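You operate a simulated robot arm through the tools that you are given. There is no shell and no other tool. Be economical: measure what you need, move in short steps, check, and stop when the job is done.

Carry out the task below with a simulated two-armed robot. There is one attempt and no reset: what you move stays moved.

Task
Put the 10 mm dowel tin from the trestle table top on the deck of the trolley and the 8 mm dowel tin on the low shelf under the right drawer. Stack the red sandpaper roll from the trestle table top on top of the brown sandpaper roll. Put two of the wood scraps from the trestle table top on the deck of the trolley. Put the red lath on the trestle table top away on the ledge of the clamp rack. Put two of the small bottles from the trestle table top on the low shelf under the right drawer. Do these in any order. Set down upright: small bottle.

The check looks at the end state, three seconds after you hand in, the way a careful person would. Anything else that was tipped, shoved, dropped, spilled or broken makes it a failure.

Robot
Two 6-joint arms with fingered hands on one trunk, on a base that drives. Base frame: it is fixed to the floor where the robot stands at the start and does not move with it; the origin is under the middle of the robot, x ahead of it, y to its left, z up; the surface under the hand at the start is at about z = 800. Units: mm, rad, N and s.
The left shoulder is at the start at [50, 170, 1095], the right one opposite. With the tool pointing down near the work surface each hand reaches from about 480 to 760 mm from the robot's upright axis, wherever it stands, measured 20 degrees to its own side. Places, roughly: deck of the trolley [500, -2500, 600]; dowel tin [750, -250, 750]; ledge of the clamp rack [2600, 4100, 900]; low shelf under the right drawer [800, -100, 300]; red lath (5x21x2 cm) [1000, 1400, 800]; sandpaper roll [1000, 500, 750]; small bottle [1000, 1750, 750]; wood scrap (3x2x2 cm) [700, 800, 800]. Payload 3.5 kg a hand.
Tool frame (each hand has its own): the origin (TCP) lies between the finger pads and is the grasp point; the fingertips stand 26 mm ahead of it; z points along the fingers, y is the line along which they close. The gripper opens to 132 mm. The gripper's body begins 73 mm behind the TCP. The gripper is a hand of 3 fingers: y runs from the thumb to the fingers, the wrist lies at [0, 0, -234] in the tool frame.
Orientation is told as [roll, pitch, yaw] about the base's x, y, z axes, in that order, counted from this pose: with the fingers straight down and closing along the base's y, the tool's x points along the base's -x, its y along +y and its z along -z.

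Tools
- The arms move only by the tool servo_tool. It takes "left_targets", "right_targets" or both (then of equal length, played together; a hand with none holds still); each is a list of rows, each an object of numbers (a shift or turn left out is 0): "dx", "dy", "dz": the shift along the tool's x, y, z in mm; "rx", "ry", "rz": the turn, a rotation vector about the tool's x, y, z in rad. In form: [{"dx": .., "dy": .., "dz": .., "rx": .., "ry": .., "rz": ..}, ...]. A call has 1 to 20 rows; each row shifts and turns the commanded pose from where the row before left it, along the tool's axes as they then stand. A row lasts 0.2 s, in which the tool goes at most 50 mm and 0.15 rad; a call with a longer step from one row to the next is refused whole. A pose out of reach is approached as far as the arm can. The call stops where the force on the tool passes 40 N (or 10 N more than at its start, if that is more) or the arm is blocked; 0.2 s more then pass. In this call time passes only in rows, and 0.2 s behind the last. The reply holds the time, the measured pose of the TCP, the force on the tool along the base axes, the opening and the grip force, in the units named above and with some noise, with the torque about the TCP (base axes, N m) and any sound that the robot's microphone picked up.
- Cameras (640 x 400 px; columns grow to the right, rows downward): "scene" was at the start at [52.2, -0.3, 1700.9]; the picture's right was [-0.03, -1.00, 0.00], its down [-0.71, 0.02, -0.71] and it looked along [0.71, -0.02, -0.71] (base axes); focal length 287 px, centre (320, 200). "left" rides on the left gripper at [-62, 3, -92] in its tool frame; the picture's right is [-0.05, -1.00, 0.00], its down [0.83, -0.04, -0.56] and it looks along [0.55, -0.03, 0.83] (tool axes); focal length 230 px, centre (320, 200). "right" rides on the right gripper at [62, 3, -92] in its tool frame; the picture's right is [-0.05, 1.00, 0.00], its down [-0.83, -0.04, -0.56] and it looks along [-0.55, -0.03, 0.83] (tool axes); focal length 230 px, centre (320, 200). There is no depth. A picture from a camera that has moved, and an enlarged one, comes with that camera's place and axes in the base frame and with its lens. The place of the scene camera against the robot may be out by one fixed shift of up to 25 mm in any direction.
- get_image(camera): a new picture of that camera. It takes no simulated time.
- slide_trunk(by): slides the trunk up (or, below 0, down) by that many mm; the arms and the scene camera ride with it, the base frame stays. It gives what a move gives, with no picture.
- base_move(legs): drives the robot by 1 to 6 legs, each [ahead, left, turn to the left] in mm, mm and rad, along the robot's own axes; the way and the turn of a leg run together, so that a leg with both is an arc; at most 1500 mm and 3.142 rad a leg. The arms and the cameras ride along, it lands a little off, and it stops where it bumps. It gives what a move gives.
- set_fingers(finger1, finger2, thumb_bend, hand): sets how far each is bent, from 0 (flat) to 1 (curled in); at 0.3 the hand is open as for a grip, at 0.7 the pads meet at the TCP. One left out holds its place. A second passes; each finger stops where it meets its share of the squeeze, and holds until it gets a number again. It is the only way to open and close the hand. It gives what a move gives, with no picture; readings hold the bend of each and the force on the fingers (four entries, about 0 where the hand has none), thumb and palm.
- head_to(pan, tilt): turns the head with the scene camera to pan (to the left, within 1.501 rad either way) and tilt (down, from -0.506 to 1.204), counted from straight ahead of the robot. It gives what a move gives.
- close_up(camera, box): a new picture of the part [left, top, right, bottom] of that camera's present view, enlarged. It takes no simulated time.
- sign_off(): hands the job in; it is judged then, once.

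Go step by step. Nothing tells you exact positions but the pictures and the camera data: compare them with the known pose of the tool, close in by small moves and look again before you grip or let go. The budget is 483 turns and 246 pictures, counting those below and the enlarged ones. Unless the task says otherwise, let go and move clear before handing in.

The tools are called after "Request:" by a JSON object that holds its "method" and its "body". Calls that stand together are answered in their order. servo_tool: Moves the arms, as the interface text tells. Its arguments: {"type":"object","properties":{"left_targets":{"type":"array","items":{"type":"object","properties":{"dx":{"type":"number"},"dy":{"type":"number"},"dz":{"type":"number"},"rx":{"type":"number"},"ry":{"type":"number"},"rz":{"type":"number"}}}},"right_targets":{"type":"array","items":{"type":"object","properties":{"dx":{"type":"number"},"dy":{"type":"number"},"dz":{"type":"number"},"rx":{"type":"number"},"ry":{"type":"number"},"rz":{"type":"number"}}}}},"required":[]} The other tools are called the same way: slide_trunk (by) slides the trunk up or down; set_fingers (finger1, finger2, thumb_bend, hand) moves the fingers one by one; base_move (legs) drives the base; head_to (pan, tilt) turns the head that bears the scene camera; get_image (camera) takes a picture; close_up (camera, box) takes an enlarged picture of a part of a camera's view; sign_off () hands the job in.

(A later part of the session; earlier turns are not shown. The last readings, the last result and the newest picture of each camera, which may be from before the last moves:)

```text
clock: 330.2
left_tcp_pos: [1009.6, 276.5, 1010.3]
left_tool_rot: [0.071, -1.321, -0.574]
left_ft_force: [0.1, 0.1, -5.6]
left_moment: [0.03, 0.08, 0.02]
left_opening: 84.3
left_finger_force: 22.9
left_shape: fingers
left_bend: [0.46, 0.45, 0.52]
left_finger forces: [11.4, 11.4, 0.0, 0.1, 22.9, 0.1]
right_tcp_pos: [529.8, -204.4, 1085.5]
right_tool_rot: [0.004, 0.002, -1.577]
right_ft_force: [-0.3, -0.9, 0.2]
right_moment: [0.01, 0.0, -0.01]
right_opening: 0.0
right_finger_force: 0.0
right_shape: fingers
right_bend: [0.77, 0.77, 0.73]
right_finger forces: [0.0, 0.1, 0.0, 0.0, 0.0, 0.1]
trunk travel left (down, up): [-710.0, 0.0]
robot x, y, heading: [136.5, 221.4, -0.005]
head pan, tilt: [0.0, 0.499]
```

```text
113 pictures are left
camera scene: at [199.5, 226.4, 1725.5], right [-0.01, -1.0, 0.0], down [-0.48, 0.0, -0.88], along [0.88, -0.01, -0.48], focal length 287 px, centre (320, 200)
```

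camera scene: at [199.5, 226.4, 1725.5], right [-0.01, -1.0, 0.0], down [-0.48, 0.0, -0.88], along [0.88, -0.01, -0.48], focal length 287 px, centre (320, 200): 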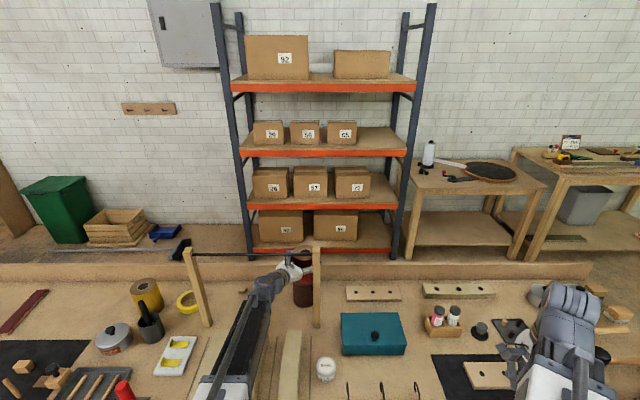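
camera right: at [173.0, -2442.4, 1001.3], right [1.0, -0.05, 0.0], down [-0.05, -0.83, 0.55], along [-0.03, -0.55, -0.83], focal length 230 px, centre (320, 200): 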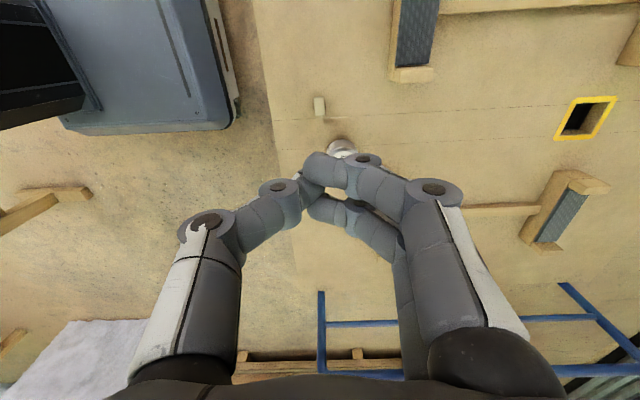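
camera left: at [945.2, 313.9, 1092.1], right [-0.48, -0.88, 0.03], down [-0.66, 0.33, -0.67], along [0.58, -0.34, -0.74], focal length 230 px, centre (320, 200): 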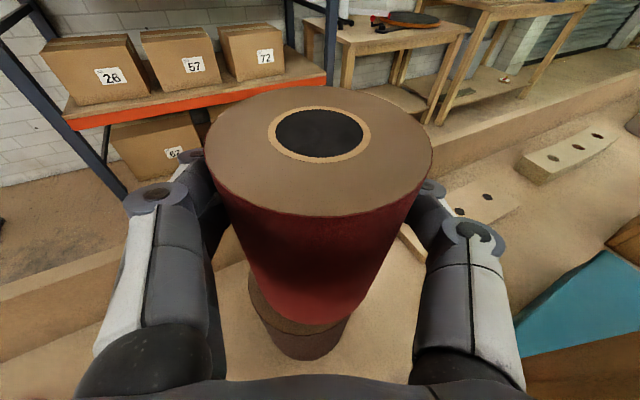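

Red sits about 9 mm too far right of the brown roll's centre; correcting, then lowering gently.

Request:
{"method": "servo_tool", "body": {"left_targets": [{"dx": 0.3, "dy": 8.9, "dz": -2.5}]}}

Request:
{"method": "close_up", "body": {"camera": "left", "box": [200, 200, 440, 380]}}

```text
clock: 330.6
left_tcp_pos: [1010.9, 286.2, 1011.6]
left_tool_rot: [0.069, -1.321, -0.574]
left_ft_force: [-0.2, -0.4, -5.6]
left_moment: [0.04, 0.06, 0.0]
left_opening: 83.9
left_finger_force: 22.6
left_shape: fingers
left_bend: [0.46, 0.45, 0.52]
left_finger forces: [11.5, 11.3, 0.0, 0.0, 22.8, 0.0]
right_tcp_pos: [529.5, -203.3, 1085.7]
right_tool_rot: [0.0, 0.002, -1.577]
right_ft_force: [0.4, 0.7, 0.1]
right_moment: [-0.01, -0.02, 0.0]
right_opening: 0.3
right_finger_force: 0.1
right_shape: fingers
right_bend: [0.77, 0.77, 0.73]
right_finger forces: [0.0, 0.0, 0.0, 0.0, 0.1, 0.0]
trunk travel left (down, up): [-710.0, 0.0]
robot x, y, heading: [132.9, 227.1, -0.005]
head pan, tilt: [0.0, 0.499]
```

```text
2.22 times, centred on (320, 290) of left
camera zoom: at [947.1, 323.8, 1092.3], right [-0.47, -0.88, 0.03], down [-0.66, 0.33, -0.67], along [0.58, -0.34, -0.74], focal length 511 px, centre (320, 0)
```

zoom: 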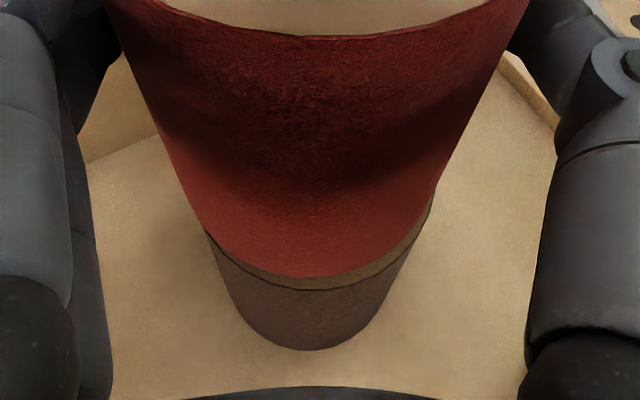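

Well aligned. Lowering.

Request:
{"method": "servo_tool", "body": {"left_targets": [{"dx": 6, "dz": 1.5}, {"dx": 3.9, "dz": 1}, {"dx": 1.9, "dz": 0.5}, {"dx": 1.9, "dz": 0.5}, {"dx": 1.45, "dz": 0.36}, {"dx": 1.45, "dz": 0.36}]}}

```text
clock: 332.0
left_tcp_pos: [1010.1, 286.0, 997.9]
left_tool_rot: [0.075, -1.327, -0.578]
left_ft_force: [5.3, -0.4, 16.8]
left_moment: [0.01, -0.26, 0.05]
left_opening: 83.9
left_finger_force: 23.7
left_shape: fingers
left_bend: [0.46, 0.45, 0.52]
left_finger forces: [12.7, 12.5, 0.1, 0.0, 21.9, 0.0]
right_tcp_pos: [528.9, -203.2, 1087.0]
right_tool_rot: [0.005, 0.002, -1.578]
right_ft_force: [0.0, 0.9, 0.7]
right_moment: [-0.01, 0.01, -0.01]
right_opening: 0.0
right_finger_force: 0.0
right_shape: fingers
right_bend: [0.77, 0.77, 0.73]
right_finger forces: [0.0, 0.0, 0.0, 0.0, 0.1, 0.0]
trunk travel left (down, up): [-710.0, 0.0]
robot x, y, heading: [135.5, 223.9, -0.005]
head pan, tilt: [0.0, 0.499]
```

Request:
{"method": "servo_tool", "body": {"left_targets": [{"dx": -1, "dz": -0.25}]}}

Request:
{"method": "set_fingers", "body": {"hand": "left", "finger1": 0.43, "finger2": 0.43, "thumb_bend": 0.44}}

Request:
{"method": "get_image", "body": {"camera": "left"}}

```text
clock: 332.4
left_tcp_pos: [1009.7, 284.2, 997.2]
left_tool_rot: [0.075, -1.325, -0.582]
left_ft_force: [5.5, -0.7, 16.9]
left_moment: [0.02, -0.3, 0.07]
left_opening: 84.2
left_finger_force: 23.5
left_shape: fingers
left_bend: [0.46, 0.45, 0.52]
left_finger forces: [12.7, 12.6, 0.1, 0.0, 22.4, 0.0]
right_tcp_pos: [528.9, -204.4, 1086.2]
right_tool_rot: [0.005, 0.002, -1.576]
right_ft_force: [0.3, 0.2, 0.3]
right_moment: [0.01, 0.02, -0.02]
right_opening: 0.1
right_finger_force: 0.0
right_shape: fingers
right_bend: [0.77, 0.77, 0.73]
right_finger forces: [0.0, 0.0, 0.0, 0.0, 0.0, 0.0]
trunk travel left (down, up): [-710.0, 0.0]
robot x, y, heading: [137.2, 225.0, -0.006]
head pan, tilt: [0.0, 0.499]
```

```text
clock: 333.4
left_tcp_pos: [1011.0, 285.5, 996.2]
left_tool_rot: [0.072, -1.323, -0.577]
left_ft_force: [0.3, -0.5, 0.1]
left_moment: [0.0, 0.0, 0.0]
left_opening: 90.2
left_finger_force: 0.6
left_shape: fingers
left_bend: [0.43, 0.43, 0.44]
left_finger forces: [0.0, 0.0, 0.0, 0.1, 0.2, 0.0]
right_tcp_pos: [529.1, -203.0, 1085.6]
right_tool_rot: [0.003, 0.001, -1.579]
right_ft_force: [0.1, -0.4, 0.4]
right_moment: [-0.03, -0.01, 0.01]
right_opening: 0.3
right_finger_force: 0.0
right_shape: fingers
right_bend: [0.77, 0.77, 0.73]
right_finger forces: [0.0, 0.0, 0.0, 0.1, 0.0, 0.0]
trunk travel left (down, up): [-710.0, 0.0]
robot x, y, heading: [137.1, 223.2, -0.006]
head pan, tilt: [0.0, 0.499]
```

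```text
111 pictures are left
camera left: at [945.9, 322.8, 1077.9], right [-0.47, -0.88, 0.03], down [-0.66, 0.33, -0.67], along [0.58, -0.34, -0.74], focal length 230 px, centre (320, 200)
```

left: 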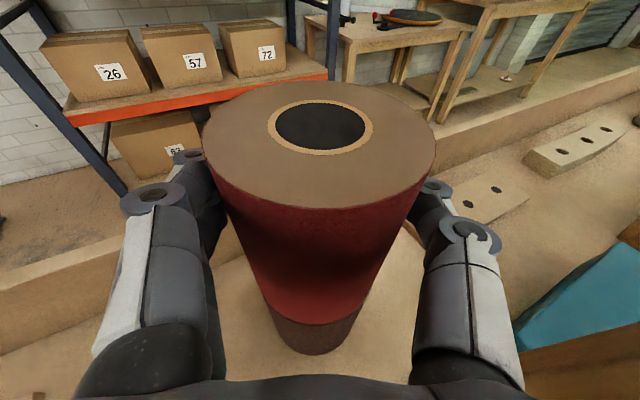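

The red roll rests on the brown one. Opening fully and retreating horizontally under the bar.

Request:
{"method": "set_fingers", "body": {"hand": "left", "finger1": 0.31, "finger2": 0.31, "thumb_bend": 0.33}}

Request:
{"method": "servo_tool", "body": {"left_targets": [{"dx": 4, "dz": -15}, {"dx": 8, "dz": -25}, {"dx": 15, "dz": -29.7}, {"dx": 15, "dz": -29.7}, {"dx": 15, "dz": -29.7}]}}

Request:
{"method": "get_image", "body": {"camera": "left"}}

Request:
{"method": "get_image", "body": {"camera": "scene"}}

```text
clock: 334.4
left_tcp_pos: [1010.3, 286.1, 997.6]
left_tool_rot: [0.072, -1.322, -0.579]
left_ft_force: [-0.6, -0.2, 0.2]
left_moment: [0.03, -0.01, 0.0]
left_opening: 127.5
left_finger_force: 0.2
left_shape: fingers
left_bend: [0.31, 0.31, 0.33]
left_finger forces: [0.0, 0.1, 0.0, 0.0, 0.1, 0.0]
right_tcp_pos: [530.7, -203.4, 1086.0]
right_tool_rot: [0.002, 0.003, -1.578]
right_ft_force: [0.1, 1.0, -0.9]
right_moment: [-0.02, -0.01, -0.01]
right_opening: 0.0
right_finger_force: 0.1
right_shape: fingers
right_bend: [0.77, 0.77, 0.73]
right_finger forces: [0.1, 0.0, 0.0, 0.0, 0.0, 0.0]
trunk travel left (down, up): [-710.0, 0.0]
robot x, y, heading: [134.4, 224.6, -0.007]
head pan, tilt: [0.0, 0.499]
```

```text
clock: 335.6
left_tcp_pos: [885.8, 351.3, 970.1]
left_tool_rot: [0.074, -1.322, -0.582]
left_ft_force: [0.9, -0.3, -0.3]
left_moment: [0.01, 0.02, -0.02]
left_opening: 127.4
left_finger_force: 0.0
left_shape: fingers
left_bend: [0.31, 0.31, 0.33]
left_finger forces: [0.0, 0.1, 0.0, 0.0, 0.0, 0.0]
right_tcp_pos: [528.9, -203.1, 1086.0]
right_tool_rot: [0.004, 0.001, -1.578]
right_ft_force: [0.1, -0.1, -0.5]
right_moment: [0.01, -0.02, 0.04]
right_opening: 0.1
right_finger_force: 0.1
right_shape: fingers
right_bend: [0.77, 0.77, 0.73]
right_finger forces: [0.0, 0.0, 0.0, 0.0, 0.1, 0.0]
trunk travel left (down, up): [-710.0, 0.0]
robot x, y, heading: [137.2, 225.3, -0.005]
head pan, tilt: [0.0, 0.499]
```

```text
110 pictures are left
camera left: at [821.4, 389.0, 1052.2], right [-0.47, -0.88, 0.03], down [-0.66, 0.33, -0.67], along [0.58, -0.34, -0.74], focal length 230 px, centre (320, 200)
```

left: 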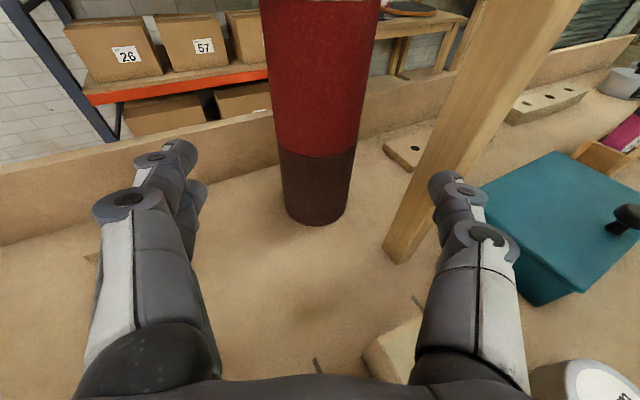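

```text
109 pictures are left
camera scene: at [198.5, 226.5, 1725.6], right [-0.01, -1.0, 0.0], down [-0.48, 0.0, -0.88], along [0.88, -0.01, -0.48], focal length 287 px, centre (320, 200)
```

scene: 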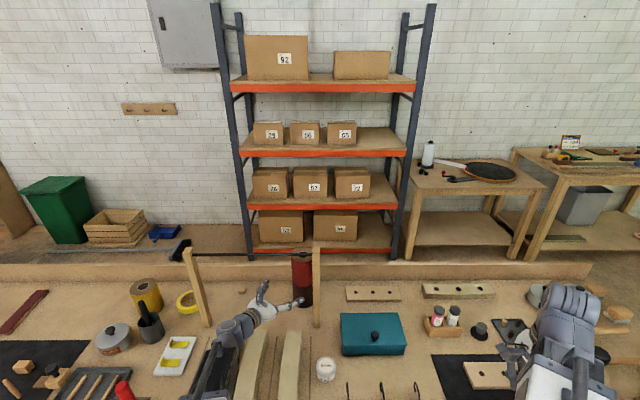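

Rolls are stacked neatly. Now backing off, straightening the left hand, and going to the red lath (≈[956, 1366]).

Request:
{"method": "base_move", "body": {"legs": [[-420, 0, 0.005]]}}

Request:
{"method": "servo_tool", "body": {"left_targets": [{"dx": -20, "rx": -0.118, "rz": -0.029}, {"dx": -20, "rx": -0.118, "rz": -0.029}, {"dx": -20, "rx": -0.118, "rz": -0.029}, {"dx": -20, "rx": -0.118, "rz": -0.029}, {"ry": 0.146}, {"ry": 0.146}, {"ry": 0.146}, {"ry": 0.146}, {"ry": 0.146}, {"ry": 0.146}]}}

Request:
{"method": "base_move", "body": {"legs": [[0, 960, 0], [380, 0, 0]]}}

Request:
{"method": "get_image", "body": {"camera": "left"}}

```text
clock: 338.2
left_tcp_pos: [471.2, 352.3, 970.1]
left_tool_rot: [0.073, -1.324, -0.583]
left_ft_force: [0.3, -0.5, 0.3]
left_moment: [-0.03, 0.0, -0.02]
left_opening: 127.0
left_finger_force: 0.0
left_shape: fingers
left_bend: [0.31, 0.31, 0.33]
left_finger forces: [0.0, 0.0, 0.0, 0.0, 0.0, 0.1]
right_tcp_pos: [112.0, -199.8, 1086.4]
right_tool_rot: [0.003, 0.001, -1.581]
right_ft_force: [0.1, -0.3, 1.1]
right_moment: [0.01, -0.01, 0.01]
right_opening: 0.0
right_finger_force: 0.1
right_shape: fingers
right_bend: [0.77, 0.77, 0.73]
right_finger forces: [0.1, 0.0, 0.1, 0.0, 0.0, 0.0]
trunk travel left (down, up): [-710.0, 0.0]
robot x, y, heading: [-276.8, 229.6, -0.014]
head pan, tilt: [0.0, 0.499]
```

```text
clock: 340.4
left_tcp_pos: [488.0, 319.9, 1037.1]
left_tool_rot: [-0.015, -0.563, -0.187]
left_ft_force: [-0.4, 0.7, -0.7]
left_moment: [0.01, -0.02, -0.01]
left_opening: 127.5
left_finger_force: 0.0
left_shape: fingers
left_bend: [0.31, 0.31, 0.33]
left_finger forces: [0.0, 0.0, 0.0, 0.0, 0.0, 0.0]
left hand out of reach, approached as far as the arm can: row 4, 5, 6
right_tcp_pos: [112.0, -201.4, 1084.8]
right_tool_rot: [0.0, 0.001, -1.579]
right_ft_force: [-0.3, 0.2, 0.1]
right_moment: [0.01, 0.0, -0.01]
right_opening: 0.1
right_finger_force: 0.1
right_shape: fingers
right_bend: [0.77, 0.77, 0.73]
right_finger forces: [0.1, 0.0, 0.1, 0.1, 0.0, 0.0]
trunk travel left (down, up): [-710.0, 0.0]
robot x, y, heading: [-278.2, 232.2, -0.015]
head pan, tilt: [0.0, 0.499]
```

```text
clock: 347.3
left_tcp_pos: [864.6, 1273.6, 1037.4]
left_tool_rot: [-0.015, -0.562, -0.18]
left_ft_force: [0.7, -0.6, 0.6]
left_moment: [-0.02, 0.02, 0.0]
left_opening: 127.7
left_finger_force: 0.0
left_shape: fingers
left_bend: [0.31, 0.31, 0.33]
left_finger forces: [0.0, 0.1, 0.1, 0.0, 0.0, 0.1]
right_tcp_pos: [495.0, 749.2, 1084.4]
right_tool_rot: [0.002, 0.002, -1.572]
right_ft_force: [0.2, 0.4, 0.4]
right_moment: [0.0, -0.01, 0.01]
right_opening: 0.0
right_finger_force: 0.1
right_shape: fingers
right_bend: [0.77, 0.77, 0.73]
right_finger forces: [0.0, 0.0, 0.0, 0.1, 0.0, 0.0]
trunk travel left (down, up): [-710.0, 0.0]
robot x, y, heading: [99.0, 1175.6, -0.007]
head pan, tilt: [0.0, 0.499]
```

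```text
108 pictures are left
camera left: at [866.9, 1277.8, 1148.2], right [-0.14, -0.99, 0.04], down [-0.99, 0.14, 0.03], along [-0.03, -0.04, -1.0], focal length 230 px, centre (320, 200)
```

left: 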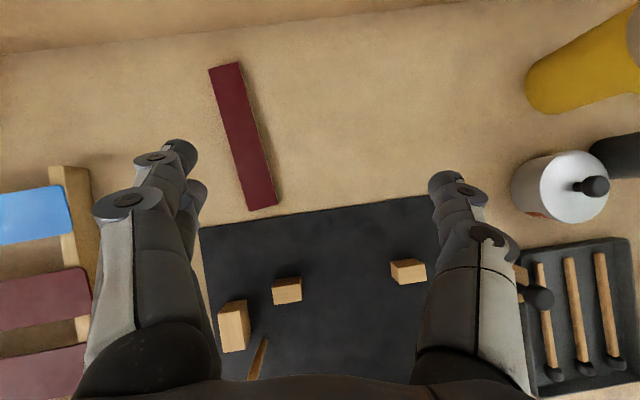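

Request:
{"method": "base_move", "body": {"legs": [[65, 50, 0.007]]}}

Request:
{"method": "servo_tool", "body": {"left_targets": [{"rx": -0.077, "rz": -0.123}, {"rx": -0.077, "rz": -0.123}, {"dx": 20, "dz": 40}]}}

Request:
{"method": "set_fingers", "body": {"hand": "left", "finger1": 0.46, "finger2": 0.46, "thumb_bend": 0.46}}

Request:
{"method": "get_image", "body": {"camera": "left"}}

```text
clock: 348.4
left_tcp_pos: [925.8, 1332.9, 1037.1]
left_tool_rot: [-0.015, -0.565, -0.172]
left_ft_force: [0.3, 0.3, 0.3]
left_moment: [-0.02, 0.01, 0.0]
left_opening: 127.6
left_finger_force: 0.0
left_shape: fingers
left_bend: [0.31, 0.31, 0.33]
left_finger forces: [0.0, 0.0, 0.0, 0.0, 0.0, 0.0]
right_tcp_pos: [559.2, 804.2, 1085.3]
right_tool_rot: [0.001, -0.001, -1.563]
right_ft_force: [-0.3, 1.0, -0.3]
right_moment: [-0.03, 0.03, 0.01]
right_opening: 0.0
right_finger_force: 0.1
right_shape: fingers
right_bend: [0.77, 0.77, 0.73]
right_finger forces: [0.1, 0.1, 0.1, 0.0, 0.0, 0.0]
trunk travel left (down, up): [-710.0, 0.0]
robot x, y, heading: [162.5, 1228.7, 0.005]
head pan, tilt: [0.0, 0.499]
```

```text
clock: 349.2
left_tcp_pos: [928.4, 1331.9, 994.1]
left_tool_rot: [-0.018, -0.561, 0.122]
left_ft_force: [-0.2, 0.8, -0.1]
left_moment: [0.03, 0.02, 0.02]
left_opening: 127.7
left_finger_force: 0.0
left_shape: fingers
left_bend: [0.31, 0.31, 0.33]
left_finger forces: [0.1, 0.0, 0.1, 0.1, 0.0, 0.1]
right_tcp_pos: [558.7, 803.6, 1085.6]
right_tool_rot: [0.002, 0.002, -1.565]
right_ft_force: [0.0, -0.3, 0.5]
right_moment: [-0.01, 0.0, 0.0]
right_opening: 0.0
right_finger_force: 0.1
right_shape: fingers
right_bend: [0.77, 0.77, 0.73]
right_finger forces: [0.0, 0.1, 0.1, 0.0, 0.0, 0.0]
trunk travel left (down, up): [-710.0, 0.0]
robot x, y, heading: [161.7, 1225.2, 0.01]
head pan, tilt: [0.0, 0.499]
```

```text
clock: 350.2
left_tcp_pos: [928.2, 1332.8, 994.5]
left_tool_rot: [-0.017, -0.562, 0.118]
left_ft_force: [-0.1, -0.4, 0.4]
left_moment: [-0.02, -0.01, 0.0]
left_opening: 81.9
left_finger_force: 0.1
left_shape: fingers
left_bend: [0.46, 0.46, 0.46]
left_finger forces: [0.0, 0.0, 0.0, 0.0, 0.0, 0.1]
right_tcp_pos: [559.1, 803.7, 1085.1]
right_tool_rot: [0.004, 0.001, -1.563]
right_ft_force: [-1.2, -0.4, 0.2]
right_moment: [0.0, 0.01, 0.04]
right_opening: 0.3
right_finger_force: 0.0
right_shape: fingers
right_bend: [0.77, 0.77, 0.73]
right_finger forces: [0.0, 0.0, 0.0, 0.0, 0.0, 0.0]
trunk travel left (down, up): [-710.0, 0.0]
robot x, y, heading: [160.4, 1228.8, 0.002]
head pan, tilt: [0.0, 0.499]
```

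```text
107 pictures are left
camera left: at [930.4, 1337.1, 1104.2], right [0.15, -0.99, 0.04], down [-0.99, -0.15, 0.03], along [-0.02, -0.05, -1.0], focal length 230 px, centre (320, 200)
```

left: 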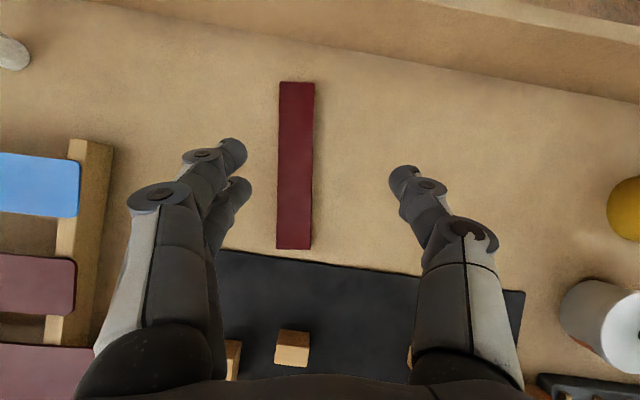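

Request:
{"method": "servo_tool", "body": {"left_targets": [{"dx": 13.8, "dy": 6.8, "dz": 36.2}, {"dx": 13.8, "dy": 6.8, "dz": 36.2}, {"dx": 13.8, "dy": 6.8, "dz": 36.2}]}}

Request:
{"method": "get_image", "body": {"camera": "left"}}

```text
clock: 351.0
left_tcp_pos: [954.2, 1352.9, 877.7]
left_tool_rot: [-0.017, -0.561, 0.118]
left_ft_force: [0.6, 0.1, -0.1]
left_moment: [0.02, 0.0, -0.03]
left_opening: 82.0
left_finger_force: 0.1
left_shape: fingers
left_bend: [0.46, 0.46, 0.46]
left_finger forces: [0.0, 0.1, 0.0, 0.0, 0.0, 0.0]
right_tcp_pos: [558.4, 804.6, 1085.5]
right_tool_rot: [0.002, 0.002, -1.565]
right_ft_force: [0.5, -0.6, -0.2]
right_moment: [0.0, 0.01, 0.01]
right_opening: 0.0
right_finger_force: 0.1
right_shape: fingers
right_bend: [0.77, 0.77, 0.73]
right_finger forces: [0.0, 0.1, 0.0, 0.0, 0.0, 0.1]
trunk travel left (down, up): [-710.0, 0.0]
robot x, y, heading: [161.4, 1225.0, 0.008]
head pan, tilt: [0.0, 0.499]
```

```text
106 pictures are left
camera left: at [954.6, 1358.3, 987.5], right [0.15, -0.99, 0.04], down [-0.99, -0.15, 0.03], along [-0.02, -0.05, -1.0], focal length 230 px, centre (320, 200)
```

left: 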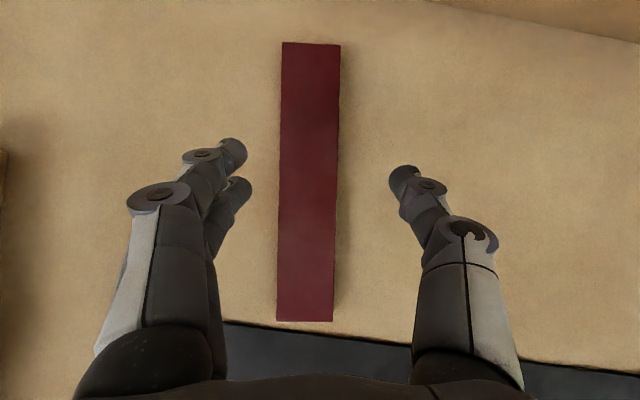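

Request:
{"method": "servo_tool", "body": {"left_targets": [{"dx": 12.4, "dy": 3.3, "dz": 15.8}, {"dx": 12.4, "dy": 3.3, "dz": 15.8}]}}

Request:
{"method": "get_image", "body": {"camera": "left"}}

```text
clock: 351.6
left_tcp_pos: [946.1, 1359.4, 838.5]
left_tool_rot: [-0.018, -0.561, 0.121]
left_ft_force: [0.3, 0.4, 0.3]
left_moment: [-0.01, -0.06, 0.0]
left_opening: 81.9
left_finger_force: 0.0
left_shape: fingers
left_bend: [0.46, 0.46, 0.46]
left_finger forces: [0.1, 0.0, 0.0, 0.0, 0.0, 0.1]
right_tcp_pos: [559.2, 804.4, 1085.2]
right_tool_rot: [0.001, 0.002, -1.564]
right_ft_force: [-0.3, -0.7, -0.2]
right_moment: [0.0, 0.0, 0.01]
right_opening: 0.2
right_finger_force: 0.1
right_shape: fingers
right_bend: [0.77, 0.77, 0.73]
right_finger forces: [0.0, 0.1, 0.0, 0.0, 0.1, 0.1]
trunk travel left (down, up): [-710.0, 0.0]
robot x, y, heading: [162.1, 1226.6, 0.005]
head pan, tilt: [0.0, 0.499]
```

```text
105 pictures are left
camera left: at [947.7, 1365.1, 948.9], right [0.15, -0.99, 0.04], down [-0.99, -0.15, 0.03], along [-0.02, -0.05, -1.0], focal length 230 px, centre (320, 200)
```

left: 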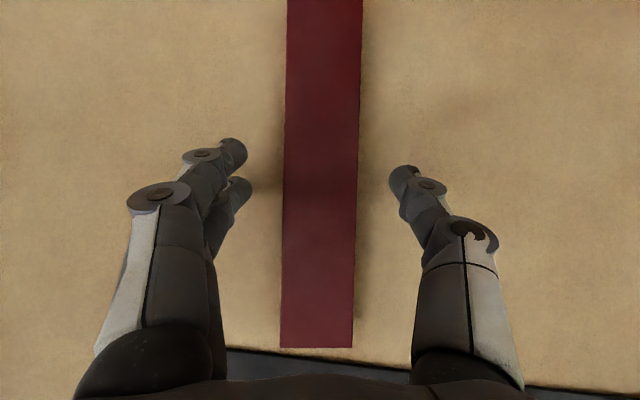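

Centred. Closing on the lath.

Request:
{"method": "set_fingers", "body": {"hand": "left", "finger1": 0.62, "finger2": 0.62, "thumb_bend": 0.62}}

Request:
{"method": "get_image", "body": {"camera": "left"}}

```text
clock: 352.6
left_tcp_pos: [946.9, 1360.2, 839.4]
left_tool_rot: [-0.018, -0.561, 0.118]
left_ft_force: [0.7, -0.1, 0.0]
left_moment: [-0.02, -0.03, -0.02]
left_opening: 34.3
left_finger_force: 3.0
left_shape: fingers
left_bend: [0.62, 0.58, 0.6]
left_finger forces: [0.1, 3.4, 0.1, 0.0, 3.0, 0.1]
right_tcp_pos: [558.1, 804.6, 1085.7]
right_tool_rot: [0.003, 0.001, -1.564]
right_ft_force: [0.4, -0.5, 0.2]
right_moment: [0.03, 0.01, -0.01]
right_opening: 0.0
right_finger_force: 0.0
right_shape: fingers
right_bend: [0.77, 0.77, 0.73]
right_finger forces: [0.1, 0.0, 0.0, 0.0, 0.0, 0.0]
trunk travel left (down, up): [-710.0, 0.0]
robot x, y, heading: [165.2, 1224.2, 0.002]
head pan, tilt: [0.0, 0.499]
```

```text
104 pictures are left
camera left: at [947.7, 1364.9, 949.3], right [0.15, -0.99, 0.04], down [-0.99, -0.15, 0.03], along [-0.02, -0.05, -1.0], focal length 230 px, centre (320, 200)
```

left: 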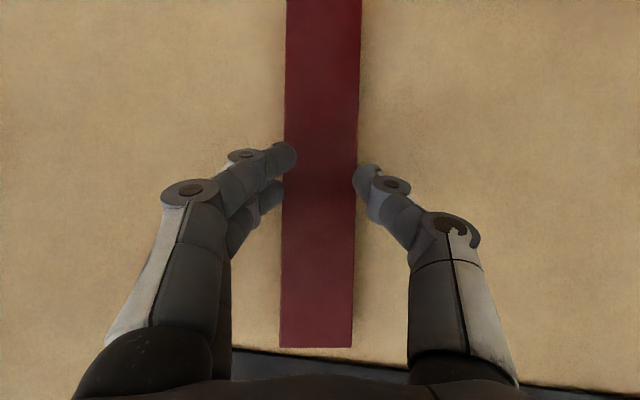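

Finger 1 rode above the lath's edge. I reopen, lessen the tilt, lower a bit and grip again.

Request:
{"method": "set_fingers", "body": {"hand": "left", "finger1": 0.5, "finger2": 0.5, "thumb_bend": 0.5}}

Request:
{"method": "servo_tool", "body": {"left_targets": [{"ry": 0.1, "dz": -4}, {"ry": 0.1}, {"dx": 3, "dz": 7}]}}

Request:
{"method": "set_fingers", "body": {"hand": "left", "finger1": 0.6, "finger2": 0.6, "thumb_bend": 0.6}}

Request:
{"method": "get_image", "body": {"camera": "left"}}

```text
clock: 353.6
left_tcp_pos: [947.2, 1360.1, 838.3]
left_tool_rot: [-0.017, -0.559, 0.118]
left_ft_force: [-0.2, -0.1, 0.5]
left_moment: [0.0, 0.01, 0.01]
left_opening: 67.2
left_finger_force: 0.1
left_shape: fingers
left_bend: [0.5, 0.5, 0.5]
left_finger forces: [0.0, 0.0, 0.0, 0.0, 0.0, 0.0]
right_tcp_pos: [557.9, 803.6, 1085.2]
right_tool_rot: [0.002, 0.001, -1.563]
right_ft_force: [0.3, -0.3, 0.7]
right_moment: [-0.02, -0.02, 0.0]
right_opening: 0.0
right_finger_force: 0.1
right_shape: fingers
right_bend: [0.77, 0.77, 0.73]
right_finger forces: [0.0, 0.0, 0.0, 0.0, 0.0, 0.1]
trunk travel left (down, up): [-710.0, 0.0]
robot x, y, heading: [160.3, 1228.9, 0.007]
head pan, tilt: [0.0, 0.499]
```

```text
clock: 354.4
left_tcp_pos: [943.0, 1357.9, 836.4]
left_tool_rot: [-0.014, -0.365, 0.116]
left_ft_force: [0.1, -0.2, 10.9]
left_moment: [0.46, 0.06, 0.03]
left_opening: 67.2
left_finger_force: 5.8
left_shape: fingers
left_bend: [0.5, 0.51, 0.5]
left_finger forces: [0.0, 11.2, 0.0, 0.0, 0.0, 0.0]
right_tcp_pos: [558.4, 802.3, 1085.4]
right_tool_rot: [0.003, 0.001, -1.565]
right_ft_force: [0.1, 0.0, 0.0]
right_moment: [0.04, 0.02, 0.0]
right_opening: 0.2
right_finger_force: 0.2
right_shape: fingers
right_bend: [0.77, 0.77, 0.73]
right_finger forces: [0.0, 0.1, 0.0, 0.1, 0.0, 0.1]
trunk travel left (down, up): [-710.0, 0.0]
robot x, y, heading: [160.2, 1226.4, 0.009]
head pan, tilt: [0.0, 0.499]
```

```text
clock: 355.4
left_tcp_pos: [942.5, 1359.2, 837.2]
left_tool_rot: [-0.015, -0.365, 0.115]
left_ft_force: [3.6, 6.7, 19.4]
left_moment: [0.85, -0.01, -0.1]
left_opening: 43.1
left_finger_force: 11.8
left_shape: fingers
left_bend: [0.57, 0.58, 0.59]
left_finger forces: [3.2, 17.4, 0.0, 0.0, 2.2, 0.0]
right_tcp_pos: [556.8, 804.6, 1086.5]
right_tool_rot: [0.005, 0.004, -1.563]
right_ft_force: [-0.3, 0.2, 0.1]
right_moment: [0.0, 0.02, 0.05]
right_opening: 0.0
right_finger_force: 0.0
right_shape: fingers
right_bend: [0.77, 0.77, 0.73]
right_finger forces: [0.0, 0.0, 0.0, 0.1, 0.1, 0.1]
trunk travel left (down, up): [-710.0, 0.0]
robot x, y, heading: [158.4, 1226.8, 0.003]
head pan, tilt: [0.0, 0.499]
```

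```text
103 pictures are left
camera left: at [965.6, 1365.7, 943.9], right [0.16, -0.99, 0.03], down [-0.96, -0.15, 0.22], along [-0.22, -0.07, -0.97], focal length 230 px, centre (320, 200)
```

left: 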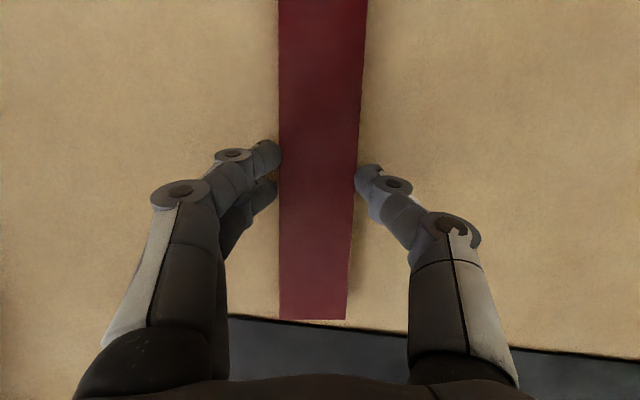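

Now both fingers are on the side. Raise 2 mm, tighten and lift.

Request:
{"method": "servo_tool", "body": {"left_targets": [{"dx": -1, "dz": -2}]}}

Request:
{"method": "set_fingers", "body": {"hand": "left", "finger1": 0.7, "finger2": 0.7, "thumb_bend": 0.7}}

Request:
{"method": "servo_tool", "body": {"left_targets": [{"dx": -1.8, "dz": -4.6}, {"dx": -7, "dz": -18.6}, {"dx": -14, "dz": -37}, {"dx": -14, "dz": -37}]}}

Request:
{"method": "get_image", "body": {"camera": "left"}}

```text
clock: 355.8
left_tcp_pos: [941.4, 1357.8, 836.3]
left_tool_rot: [-0.015, -0.361, 0.116]
left_ft_force: [1.2, 3.7, 10.4]
left_moment: [0.48, 0.04, -0.02]
left_opening: 43.0
left_finger_force: 6.9
left_shape: fingers
left_bend: [0.57, 0.58, 0.59]
left_finger forces: [2.8, 9.0, 0.0, 0.0, 2.2, 0.1]
right_tcp_pos: [558.6, 804.6, 1085.8]
right_tool_rot: [0.003, 0.003, -1.564]
right_ft_force: [-0.6, 0.4, -0.1]
right_moment: [0.02, -0.04, 0.0]
right_opening: 0.1
right_finger_force: 0.1
right_shape: fingers
right_bend: [0.77, 0.77, 0.73]
right_finger forces: [0.1, 0.0, 0.0, 0.1, 0.0, 0.0]
trunk travel left (down, up): [-710.0, 0.0]
robot x, y, heading: [157.4, 1224.3, 0.002]
head pan, tilt: [0.0, 0.499]
```

```text
clock: 356.8
left_tcp_pos: [942.3, 1357.4, 835.2]
left_tool_rot: [-0.016, -0.36, 0.114]
left_ft_force: [-0.6, -0.2, -0.3]
left_moment: [0.0, 0.0, 0.04]
left_opening: 40.7
left_finger_force: 16.6
left_shape: fingers
left_bend: [0.6, 0.59, 0.63]
left_finger forces: [6.8, 8.8, 0.0, 0.1, 16.2, 0.0]
right_tcp_pos: [558.2, 804.3, 1084.9]
right_tool_rot: [0.003, 0.003, -1.563]
right_ft_force: [0.0, 1.4, -0.2]
right_moment: [0.04, -0.02, -0.04]
right_opening: 0.0
right_finger_force: 0.1
right_shape: fingers
right_bend: [0.77, 0.77, 0.73]
right_finger forces: [0.0, 0.0, 0.0, 0.0, 0.1, 0.0]
trunk travel left (down, up): [-710.0, 0.0]
robot x, y, heading: [161.2, 1225.7, 0.009]
head pan, tilt: [0.0, 0.499]
```

```text
clock: 357.8
left_tcp_pos: [942.4, 1358.8, 942.6]
left_tool_rot: [-0.016, -0.363, 0.115]
left_ft_force: [-0.6, 0.8, -1.3]
left_moment: [0.04, 0.02, 0.0]
left_opening: 35.5
left_finger_force: 16.2
left_shape: fingers
left_bend: [0.63, 0.59, 0.63]
left_finger forces: [8.4, 9.1, 0.0, 0.1, 14.7, 0.0]
right_tcp_pos: [559.4, 804.3, 1085.8]
right_tool_rot: [0.002, 0.002, -1.563]
right_ft_force: [-0.3, 0.1, -0.3]
right_moment: [0.01, 0.02, -0.01]
right_opening: 0.1
right_finger_force: 0.1
right_shape: fingers
right_bend: [0.77, 0.77, 0.73]
right_finger forces: [0.1, 0.0, 0.0, 0.0, 0.1, 0.0]
trunk travel left (down, up): [-710.0, 0.0]
robot x, y, heading: [158.7, 1229.8, 0.001]
head pan, tilt: [0.0, 0.499]
```

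```text
102 pictures are left
camera left: at [966.7, 1366.8, 1050.0], right [0.16, -0.99, 0.03], down [-0.96, -0.15, 0.23], along [-0.22, -0.07, -0.97], focal length 230 px, centre (320, 200)
```

left: 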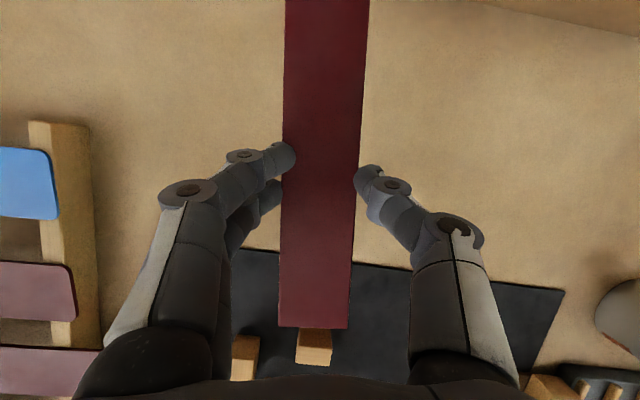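

Request:
{"method": "head_to", "body": {"pan": 0.3, "tilt": 0.7}}

Request:
{"method": "close_up", "body": {"camera": "scene", "box": [200, 120, 440, 280]}}

```text
clock: 358.6
left_tcp_pos: [944.2, 1358.8, 941.3]
left_tool_rot: [-0.016, -0.361, 0.114]
left_ft_force: [-0.2, 0.6, 0.6]
left_moment: [-0.02, 0.01, 0.06]
left_opening: 35.5
left_finger_force: 16.0
left_shape: fingers
left_bend: [0.63, 0.59, 0.63]
left_finger forces: [8.4, 9.0, 0.0, 0.0, 14.9, 0.1]
right_tcp_pos: [558.8, 804.6, 1084.6]
right_tool_rot: [0.002, 0.002, -1.564]
right_ft_force: [0.0, -0.8, 0.5]
right_moment: [0.04, 0.01, 0.01]
right_opening: 0.0
right_finger_force: 0.0
right_shape: fingers
right_bend: [0.77, 0.77, 0.73]
right_finger forces: [0.1, 0.1, 0.1, 0.1, 0.0, 0.1]
trunk travel left (down, up): [-710.0, 0.0]
robot x, y, heading: [162.3, 1226.5, 0.002]
head pan, tilt: [0.3, 0.7]
```

```text
2.50 times, centred on (320, 200) of scene
camera zoom: at [212.4, 1254.5, 1707.9], right [0.3, -0.95, 0.0], down [-0.61, -0.19, -0.77], along [0.73, 0.23, -0.64], focal length 717 px, centre (320, 200)
```

zoom: 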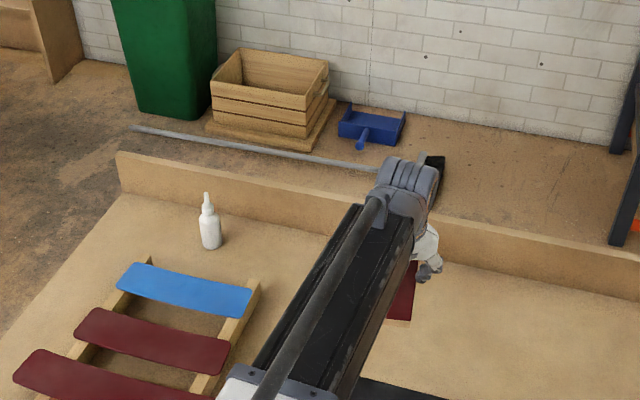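

The grip is a bit marginal (finger 1 on top of the edge), so I set the lath down 40 mm nearer and regrip with a more vertical hand.

Request:
{"method": "servo_tool", "body": {"left_targets": [{"dx": 19.2, "dy": 1.2, "dz": 20.8}, {"dx": 19.2, "dy": 1.2, "dz": 20.8}, {"dx": 19.2, "dy": 1.2, "dz": 20.8}, {"dx": 14, "dy": 1.2, "dz": 13}, {"dx": 1, "dz": 2.7}, {"dx": 1, "dz": 2.7}, {"dx": 1, "dz": 2.7}, {"dx": 1, "dz": 2.7}]}}

Request:
{"method": "get_image", "body": {"camera": "left"}}

```text
clock: 360.4
left_tcp_pos: [902.0, 1357.8, 838.0]
left_tool_rot: [-0.016, -0.369, 0.114]
left_ft_force: [0.0, 2.0, 26.4]
left_moment: [0.71, -0.4, -0.03]
left_opening: 35.8
left_finger_force: 31.6
left_shape: fingers
left_bend: [0.68, 0.59, 0.63]
left_finger forces: [37.3, 8.4, 0.0, 0.0, 17.2, 0.0]
right_tcp_pos: [557.5, 804.5, 1087.4]
right_tool_rot: [0.005, 0.001, -1.564]
right_ft_force: [-0.1, 0.5, 0.6]
right_moment: [0.02, 0.01, -0.03]
right_opening: 0.0
right_finger_force: 0.1
right_shape: fingers
right_bend: [0.77, 0.77, 0.73]
right_finger forces: [0.0, 0.0, 0.0, 0.0, 0.0, 0.1]
trunk travel left (down, up): [-710.0, 0.0]
robot x, y, heading: [160.0, 1230.9, 0.002]
head pan, tilt: [0.3, 0.7]
```

```text
100 pictures are left
camera left: at [925.7, 1365.3, 946.0], right [0.16, -0.99, 0.03], down [-0.96, -0.15, 0.22], along [-0.21, -0.07, -0.98], focal length 230 px, centre (320, 200)
```

left: 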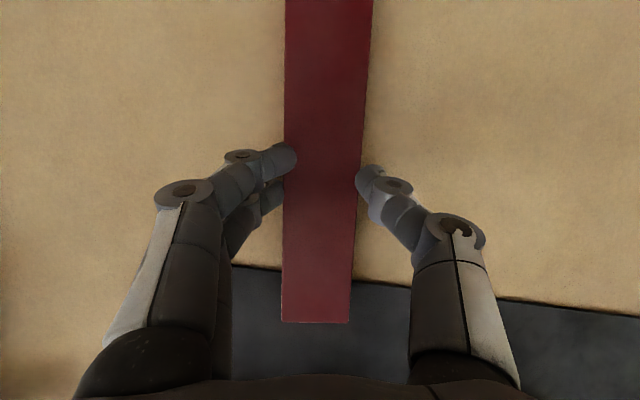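

Request:
{"method": "servo_tool", "body": {"left_targets": [{"dx": -1, "dz": -2.5}]}}

Request:
{"method": "set_fingers", "body": {"hand": "left", "finger1": 0.49, "finger2": 0.49, "thumb_bend": 0.49}}

Request:
{"method": "servo_tool", "body": {"left_targets": [{"dx": -5, "dz": -13}, {"ry": 0.11, "dx": -5}, {"ry": 0.11, "dx": -5}, {"dz": 12}, {"dz": 3}]}}

Request:
{"method": "get_image", "body": {"camera": "left"}}

```text
clock: 360.8
left_tcp_pos: [903.2, 1358.1, 837.9]
left_tool_rot: [-0.015, -0.363, 0.116]
left_ft_force: [7.3, 2.3, 22.6]
left_moment: [0.63, -0.57, -0.15]
left_opening: 35.9
left_finger_force: 29.3
left_shape: fingers
left_bend: [0.68, 0.59, 0.63]
left_finger forces: [34.9, 8.7, 0.0, 0.0, 16.5, 0.0]
right_tcp_pos: [558.1, 803.1, 1085.7]
right_tool_rot: [0.004, 0.002, -1.564]
right_ft_force: [0.1, 0.0, -0.8]
right_moment: [0.01, 0.0, -0.01]
right_opening: 0.0
right_finger_force: 0.1
right_shape: fingers
right_bend: [0.77, 0.77, 0.73]
right_finger forces: [0.1, 0.0, 0.0, 0.0, 0.1, 0.0]
trunk travel left (down, up): [-710.0, 0.0]
robot x, y, heading: [159.3, 1225.5, 0.003]
head pan, tilt: [0.3, 0.7]
```

```text
clock: 361.8
left_tcp_pos: [902.2, 1357.7, 836.6]
left_tool_rot: [-0.014, -0.36, 0.117]
left_ft_force: [0.6, -1.2, 13.0]
left_moment: [0.53, 0.14, -0.02]
left_opening: 71.4
left_finger_force: 6.2
left_shape: fingers
left_bend: [0.49, 0.52, 0.49]
left_finger forces: [0.0, 12.7, 0.0, 0.0, 0.1, 0.0]
right_tcp_pos: [557.4, 804.0, 1085.6]
right_tool_rot: [0.003, 0.0, -1.564]
right_ft_force: [0.4, -0.6, 0.9]
right_moment: [-0.04, 0.0, -0.03]
right_opening: 0.0
right_finger_force: 0.0
right_shape: fingers
right_bend: [0.77, 0.77, 0.73]
right_finger forces: [0.0, 0.1, 0.0, 0.0, 0.0, 0.0]
trunk travel left (down, up): [-710.0, 0.0]
robot x, y, heading: [157.5, 1227.3, 0.006]
head pan, tilt: [0.3, 0.7]
```

```text
clock: 363.0
left_tcp_pos: [914.1, 1358.7, 839.3]
left_tool_rot: [-0.013, -0.139, 0.113]
left_ft_force: [0.5, -0.1, 0.0]
left_moment: [0.04, 0.01, 0.02]
left_opening: 71.2
left_finger_force: 0.0
left_shape: fingers
left_bend: [0.49, 0.49, 0.49]
left_finger forces: [0.1, 0.0, 0.0, 0.0, 0.0, 0.1]
right_tcp_pos: [559.4, 804.3, 1084.9]
right_tool_rot: [0.001, 0.003, -1.562]
right_ft_force: [0.3, 1.5, 0.2]
right_moment: [-0.03, 0.0, 0.01]
right_opening: 0.2
right_finger_force: 0.1
right_shape: fingers
right_bend: [0.77, 0.77, 0.73]
right_finger forces: [0.0, 0.0, 0.0, 0.1, 0.0, 0.0]
trunk travel left (down, up): [-710.0, 0.0]
robot x, y, heading: [160.2, 1226.7, 0.009]
head pan, tilt: [0.3, 0.7]
```

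```text
99 pictures are left
camera left: at [960.4, 1369.1, 938.8], right [0.16, -0.99, 0.02], down [-0.89, -0.14, 0.43], along [-0.43, -0.09, -0.9], focal length 230 px, centre (320, 200)
```

left: 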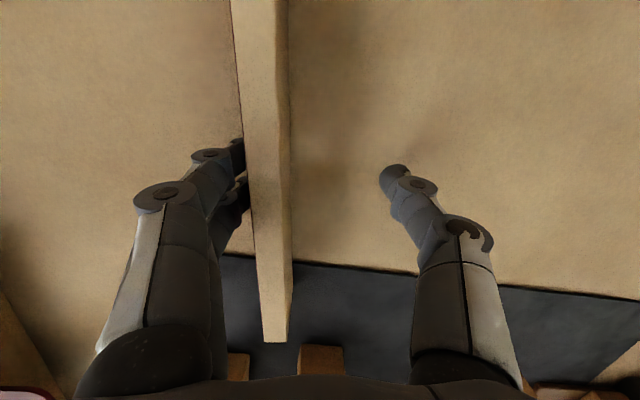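

The lath has flipped onto its long edge, leaning on the fingers. I'll raise the fingertips near its top and push it gently back flat (red side up).

Request:
{"method": "set_fingers", "body": {"hand": "left", "thumb_bend": 0.3}}

Request:
{"method": "servo_tool", "body": {"left_targets": [{"dz": -8}, {"dz": -8}, {"dz": -7}]}}

Request:
{"method": "get_image", "body": {"camera": "left"}}

```text
clock: 364.0
left_tcp_pos: [914.0, 1359.1, 839.6]
left_tool_rot: [-0.014, -0.14, 0.113]
left_ft_force: [0.6, 0.6, 0.6]
left_moment: [-0.02, 0.0, 0.01]
left_opening: 103.0
left_finger_force: 0.0
left_shape: fingers
left_bend: [0.49, 0.49, 0.3]
left_finger forces: [0.1, 0.1, 0.1, 0.0, 0.1, 0.0]
right_tcp_pos: [558.6, 804.6, 1085.2]
right_tool_rot: [0.002, 0.003, -1.563]
right_ft_force: [0.2, 0.6, 0.2]
right_moment: [0.0, 0.01, 0.01]
right_opening: 0.1
right_finger_force: 0.1
right_shape: fingers
right_bend: [0.77, 0.77, 0.73]
right_finger forces: [0.0, 0.0, 0.0, 0.1, 0.1, 0.0]
trunk travel left (down, up): [-710.0, 0.0]
robot x, y, heading: [161.8, 1227.5, 0.005]
head pan, tilt: [0.3, 0.7]
```

```text
clock: 364.8
left_tcp_pos: [910.3, 1357.9, 860.9]
left_tool_rot: [-0.014, -0.142, 0.111]
left_ft_force: [1.1, 0.2, 0.4]
left_moment: [0.0, 0.0, 0.02]
left_opening: 103.4
left_finger_force: 0.0
left_shape: fingers
left_bend: [0.49, 0.49, 0.3]
left_finger forces: [0.1, 0.1, 0.1, 0.0, 0.0, 0.0]
right_tcp_pos: [557.0, 804.6, 1085.3]
right_tool_rot: [0.002, 0.003, -1.564]
right_ft_force: [0.5, 0.1, -0.7]
right_moment: [-0.05, -0.05, -0.02]
right_opening: 0.0
right_finger_force: 0.1
right_shape: fingers
right_bend: [0.77, 0.77, 0.73]
right_finger forces: [0.0, 0.1, 0.0, 0.1, 0.0, 0.0]
trunk travel left (down, up): [-710.0, 0.0]
robot x, y, heading: [159.9, 1227.9, 0.006]
head pan, tilt: [0.3, 0.7]
```

```text
98 pictures are left
camera left: at [957.3, 1368.2, 961.1], right [0.16, -0.99, 0.02], down [-0.89, -0.14, 0.43], along [-0.42, -0.09, -0.9], focal length 230 px, centre (320, 200)
```

left: 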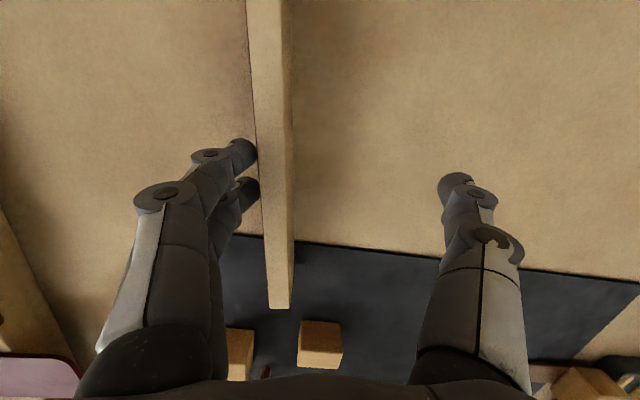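

Request:
{"method": "set_fingers", "body": {"hand": "left", "finger1": 0.58, "finger2": 0.58}}

Request:
{"method": "get_image", "body": {"camera": "left"}}

```text
clock: 365.8
left_tcp_pos: [911.1, 1358.9, 861.3]
left_tool_rot: [-0.015, -0.142, 0.113]
left_ft_force: [-0.5, 0.2, -0.1]
left_moment: [0.0, 0.0, -0.03]
left_opening: 89.7
left_finger_force: 0.1
left_shape: fingers
left_bend: [0.57, 0.57, 0.3]
left_finger forces: [0.0, 0.0, 0.0, 0.0, 0.0, 0.1]
right_tcp_pos: [558.3, 803.7, 1084.7]
right_tool_rot: [0.002, 0.0, -1.564]
right_ft_force: [-0.6, 0.1, -0.1]
right_moment: [-0.01, 0.01, 0.03]
right_opening: 0.0
right_finger_force: 0.0
right_shape: fingers
right_bend: [0.77, 0.77, 0.73]
right_finger forces: [0.1, 0.0, 0.1, 0.0, 0.1, 0.0]
trunk travel left (down, up): [-710.0, 0.0]
robot x, y, heading: [161.1, 1228.4, 0.006]
head pan, tilt: [0.3, 0.7]
```

```text
97 pictures are left
camera left: at [957.4, 1368.3, 961.0], right [0.16, -0.99, 0.02], down [-0.89, -0.14, 0.43], along [-0.42, -0.09, -0.9], focal length 230 px, centre (320, 200)
```

left: 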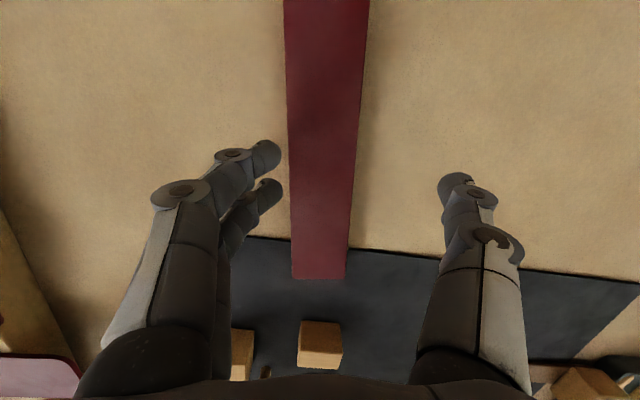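

Lath is flat again, red side up. Lowering over it and regripping with the near-vertical hand.

Request:
{"method": "set_fingers", "body": {"hand": "left", "finger1": 0.5, "finger2": 0.5, "thumb_bend": 0.5}}

Request:
{"method": "servo_tool", "body": {"left_targets": [{"dy": -5, "dz": 8}, {"dz": 10}, {"dz": 6}]}}

Request:
{"method": "get_image", "body": {"camera": "left"}}

```text
clock: 366.8
left_tcp_pos: [911.5, 1359.2, 860.6]
left_tool_rot: [-0.011, -0.142, 0.114]
left_ft_force: [-0.1, -0.9, -0.1]
left_moment: [-0.03, 0.02, 0.0]
left_opening: 67.5
left_finger_force: 0.1
left_shape: fingers
left_bend: [0.5, 0.5, 0.5]
left_finger forces: [0.1, 0.0, 0.1, 0.0, 0.1, 0.0]
right_tcp_pos: [558.8, 804.6, 1085.8]
right_tool_rot: [0.003, 0.002, -1.564]
right_ft_force: [0.3, 0.3, -0.1]
right_moment: [-0.03, -0.03, 0.0]
right_opening: 0.0
right_finger_force: 0.1
right_shape: fingers
right_bend: [0.77, 0.77, 0.73]
right_finger forces: [0.0, 0.0, 0.1, 0.0, 0.0, 0.0]
trunk travel left (down, up): [-710.0, 0.0]
robot x, y, heading: [161.6, 1227.1, 0.007]
head pan, tilt: [0.3, 0.7]
```

```text
clock: 367.6
left_tcp_pos: [914.8, 1355.2, 837.3]
left_tool_rot: [-0.014, -0.143, 0.114]
left_ft_force: [0.2, -0.2, 0.3]
left_moment: [-0.01, 0.0, -0.02]
left_opening: 67.9
left_finger_force: 0.1
left_shape: fingers
left_bend: [0.5, 0.5, 0.5]
left_finger forces: [0.0, 0.0, 0.1, 0.0, 0.0, 0.0]
right_tcp_pos: [558.5, 803.7, 1085.3]
right_tool_rot: [0.001, 0.002, -1.565]
right_ft_force: [-0.3, -0.6, -0.2]
right_moment: [0.04, -0.01, 0.01]
right_opening: 0.2
right_finger_force: 0.1
right_shape: fingers
right_bend: [0.77, 0.77, 0.73]
right_finger forces: [0.1, 0.0, 0.1, 0.1, 0.0, 0.0]
trunk travel left (down, up): [-710.0, 0.0]
robot x, y, heading: [160.8, 1229.0, 0.007]
head pan, tilt: [0.3, 0.7]
```

```text
96 pictures are left
camera left: at [961.6, 1365.2, 937.0], right [0.16, -0.99, 0.02], down [-0.89, -0.14, 0.43], along [-0.42, -0.09, -0.9], focal length 230 px, centre (320, 200)
```

left: 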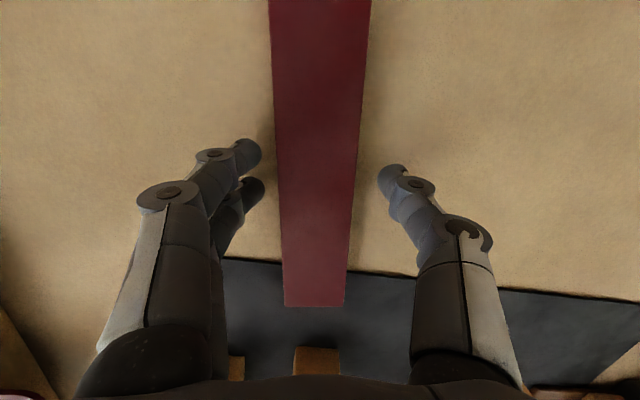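

Request:
{"method": "servo_tool", "body": {"left_targets": [{"dz": 3}]}}

Request:
{"method": "set_fingers", "body": {"hand": "left", "finger1": 0.6, "finger2": 0.6, "thumb_bend": 0.59}}

Request:
{"method": "get_image", "body": {"camera": "left"}}

```text
clock: 368.0
left_tcp_pos: [915.0, 1355.8, 835.6]
left_tool_rot: [-0.014, -0.142, 0.111]
left_ft_force: [-0.1, 0.4, 3.3]
left_moment: [0.16, 0.07, 0.0]
left_opening: 67.7
left_finger_force: 2.0
left_shape: fingers
left_bend: [0.5, 0.5, 0.5]
left_finger forces: [0.0, 3.0, 0.0, 0.0, 0.1, 0.0]
right_tcp_pos: [558.3, 804.0, 1085.9]
right_tool_rot: [0.002, 0.002, -1.563]
right_ft_force: [-0.5, -0.4, -0.3]
right_moment: [0.03, 0.0, -0.03]
right_opening: 0.1
right_finger_force: 0.0
right_shape: fingers
right_bend: [0.77, 0.77, 0.73]
right_finger forces: [0.0, 0.1, 0.1, 0.0, 0.0, 0.0]
trunk travel left (down, up): [-710.0, 0.0]
robot x, y, heading: [162.1, 1226.4, 0.009]
head pan, tilt: [0.3, 0.7]
```

```text
clock: 369.0
left_tcp_pos: [915.1, 1355.4, 834.6]
left_tool_rot: [-0.013, -0.141, 0.113]
left_ft_force: [0.1, 0.6, -0.2]
left_moment: [-0.01, -0.01, -0.01]
left_opening: 44.7
left_finger_force: 2.6
left_shape: fingers
left_bend: [0.57, 0.58, 0.58]
left_finger forces: [1.8, 1.6, 0.0, 0.0, 3.0, 0.1]
right_tcp_pos: [558.0, 803.6, 1086.1]
right_tool_rot: [0.002, 0.002, -1.564]
right_ft_force: [-0.5, 0.9, 0.5]
right_moment: [0.0, 0.02, 0.0]
right_opening: 0.1
right_finger_force: 0.0
right_shape: fingers
right_bend: [0.77, 0.77, 0.73]
right_finger forces: [0.0, 0.1, 0.0, 0.0, 0.1, 0.0]
trunk travel left (down, up): [-710.0, 0.0]
robot x, y, heading: [160.1, 1228.6, 0.004]
head pan, tilt: [0.3, 0.7]
```

```text
95 pictures are left
camera left: at [961.7, 1364.7, 934.5], right [0.16, -0.99, 0.02], down [-0.89, -0.14, 0.43], along [-0.42, -0.09, -0.9], focal length 230 px, centre (320, 200)
```

left: 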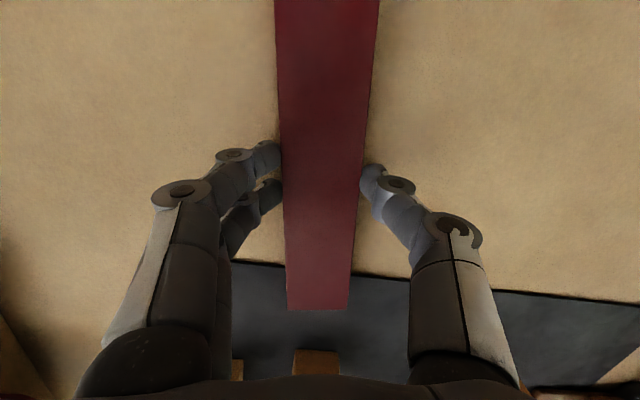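

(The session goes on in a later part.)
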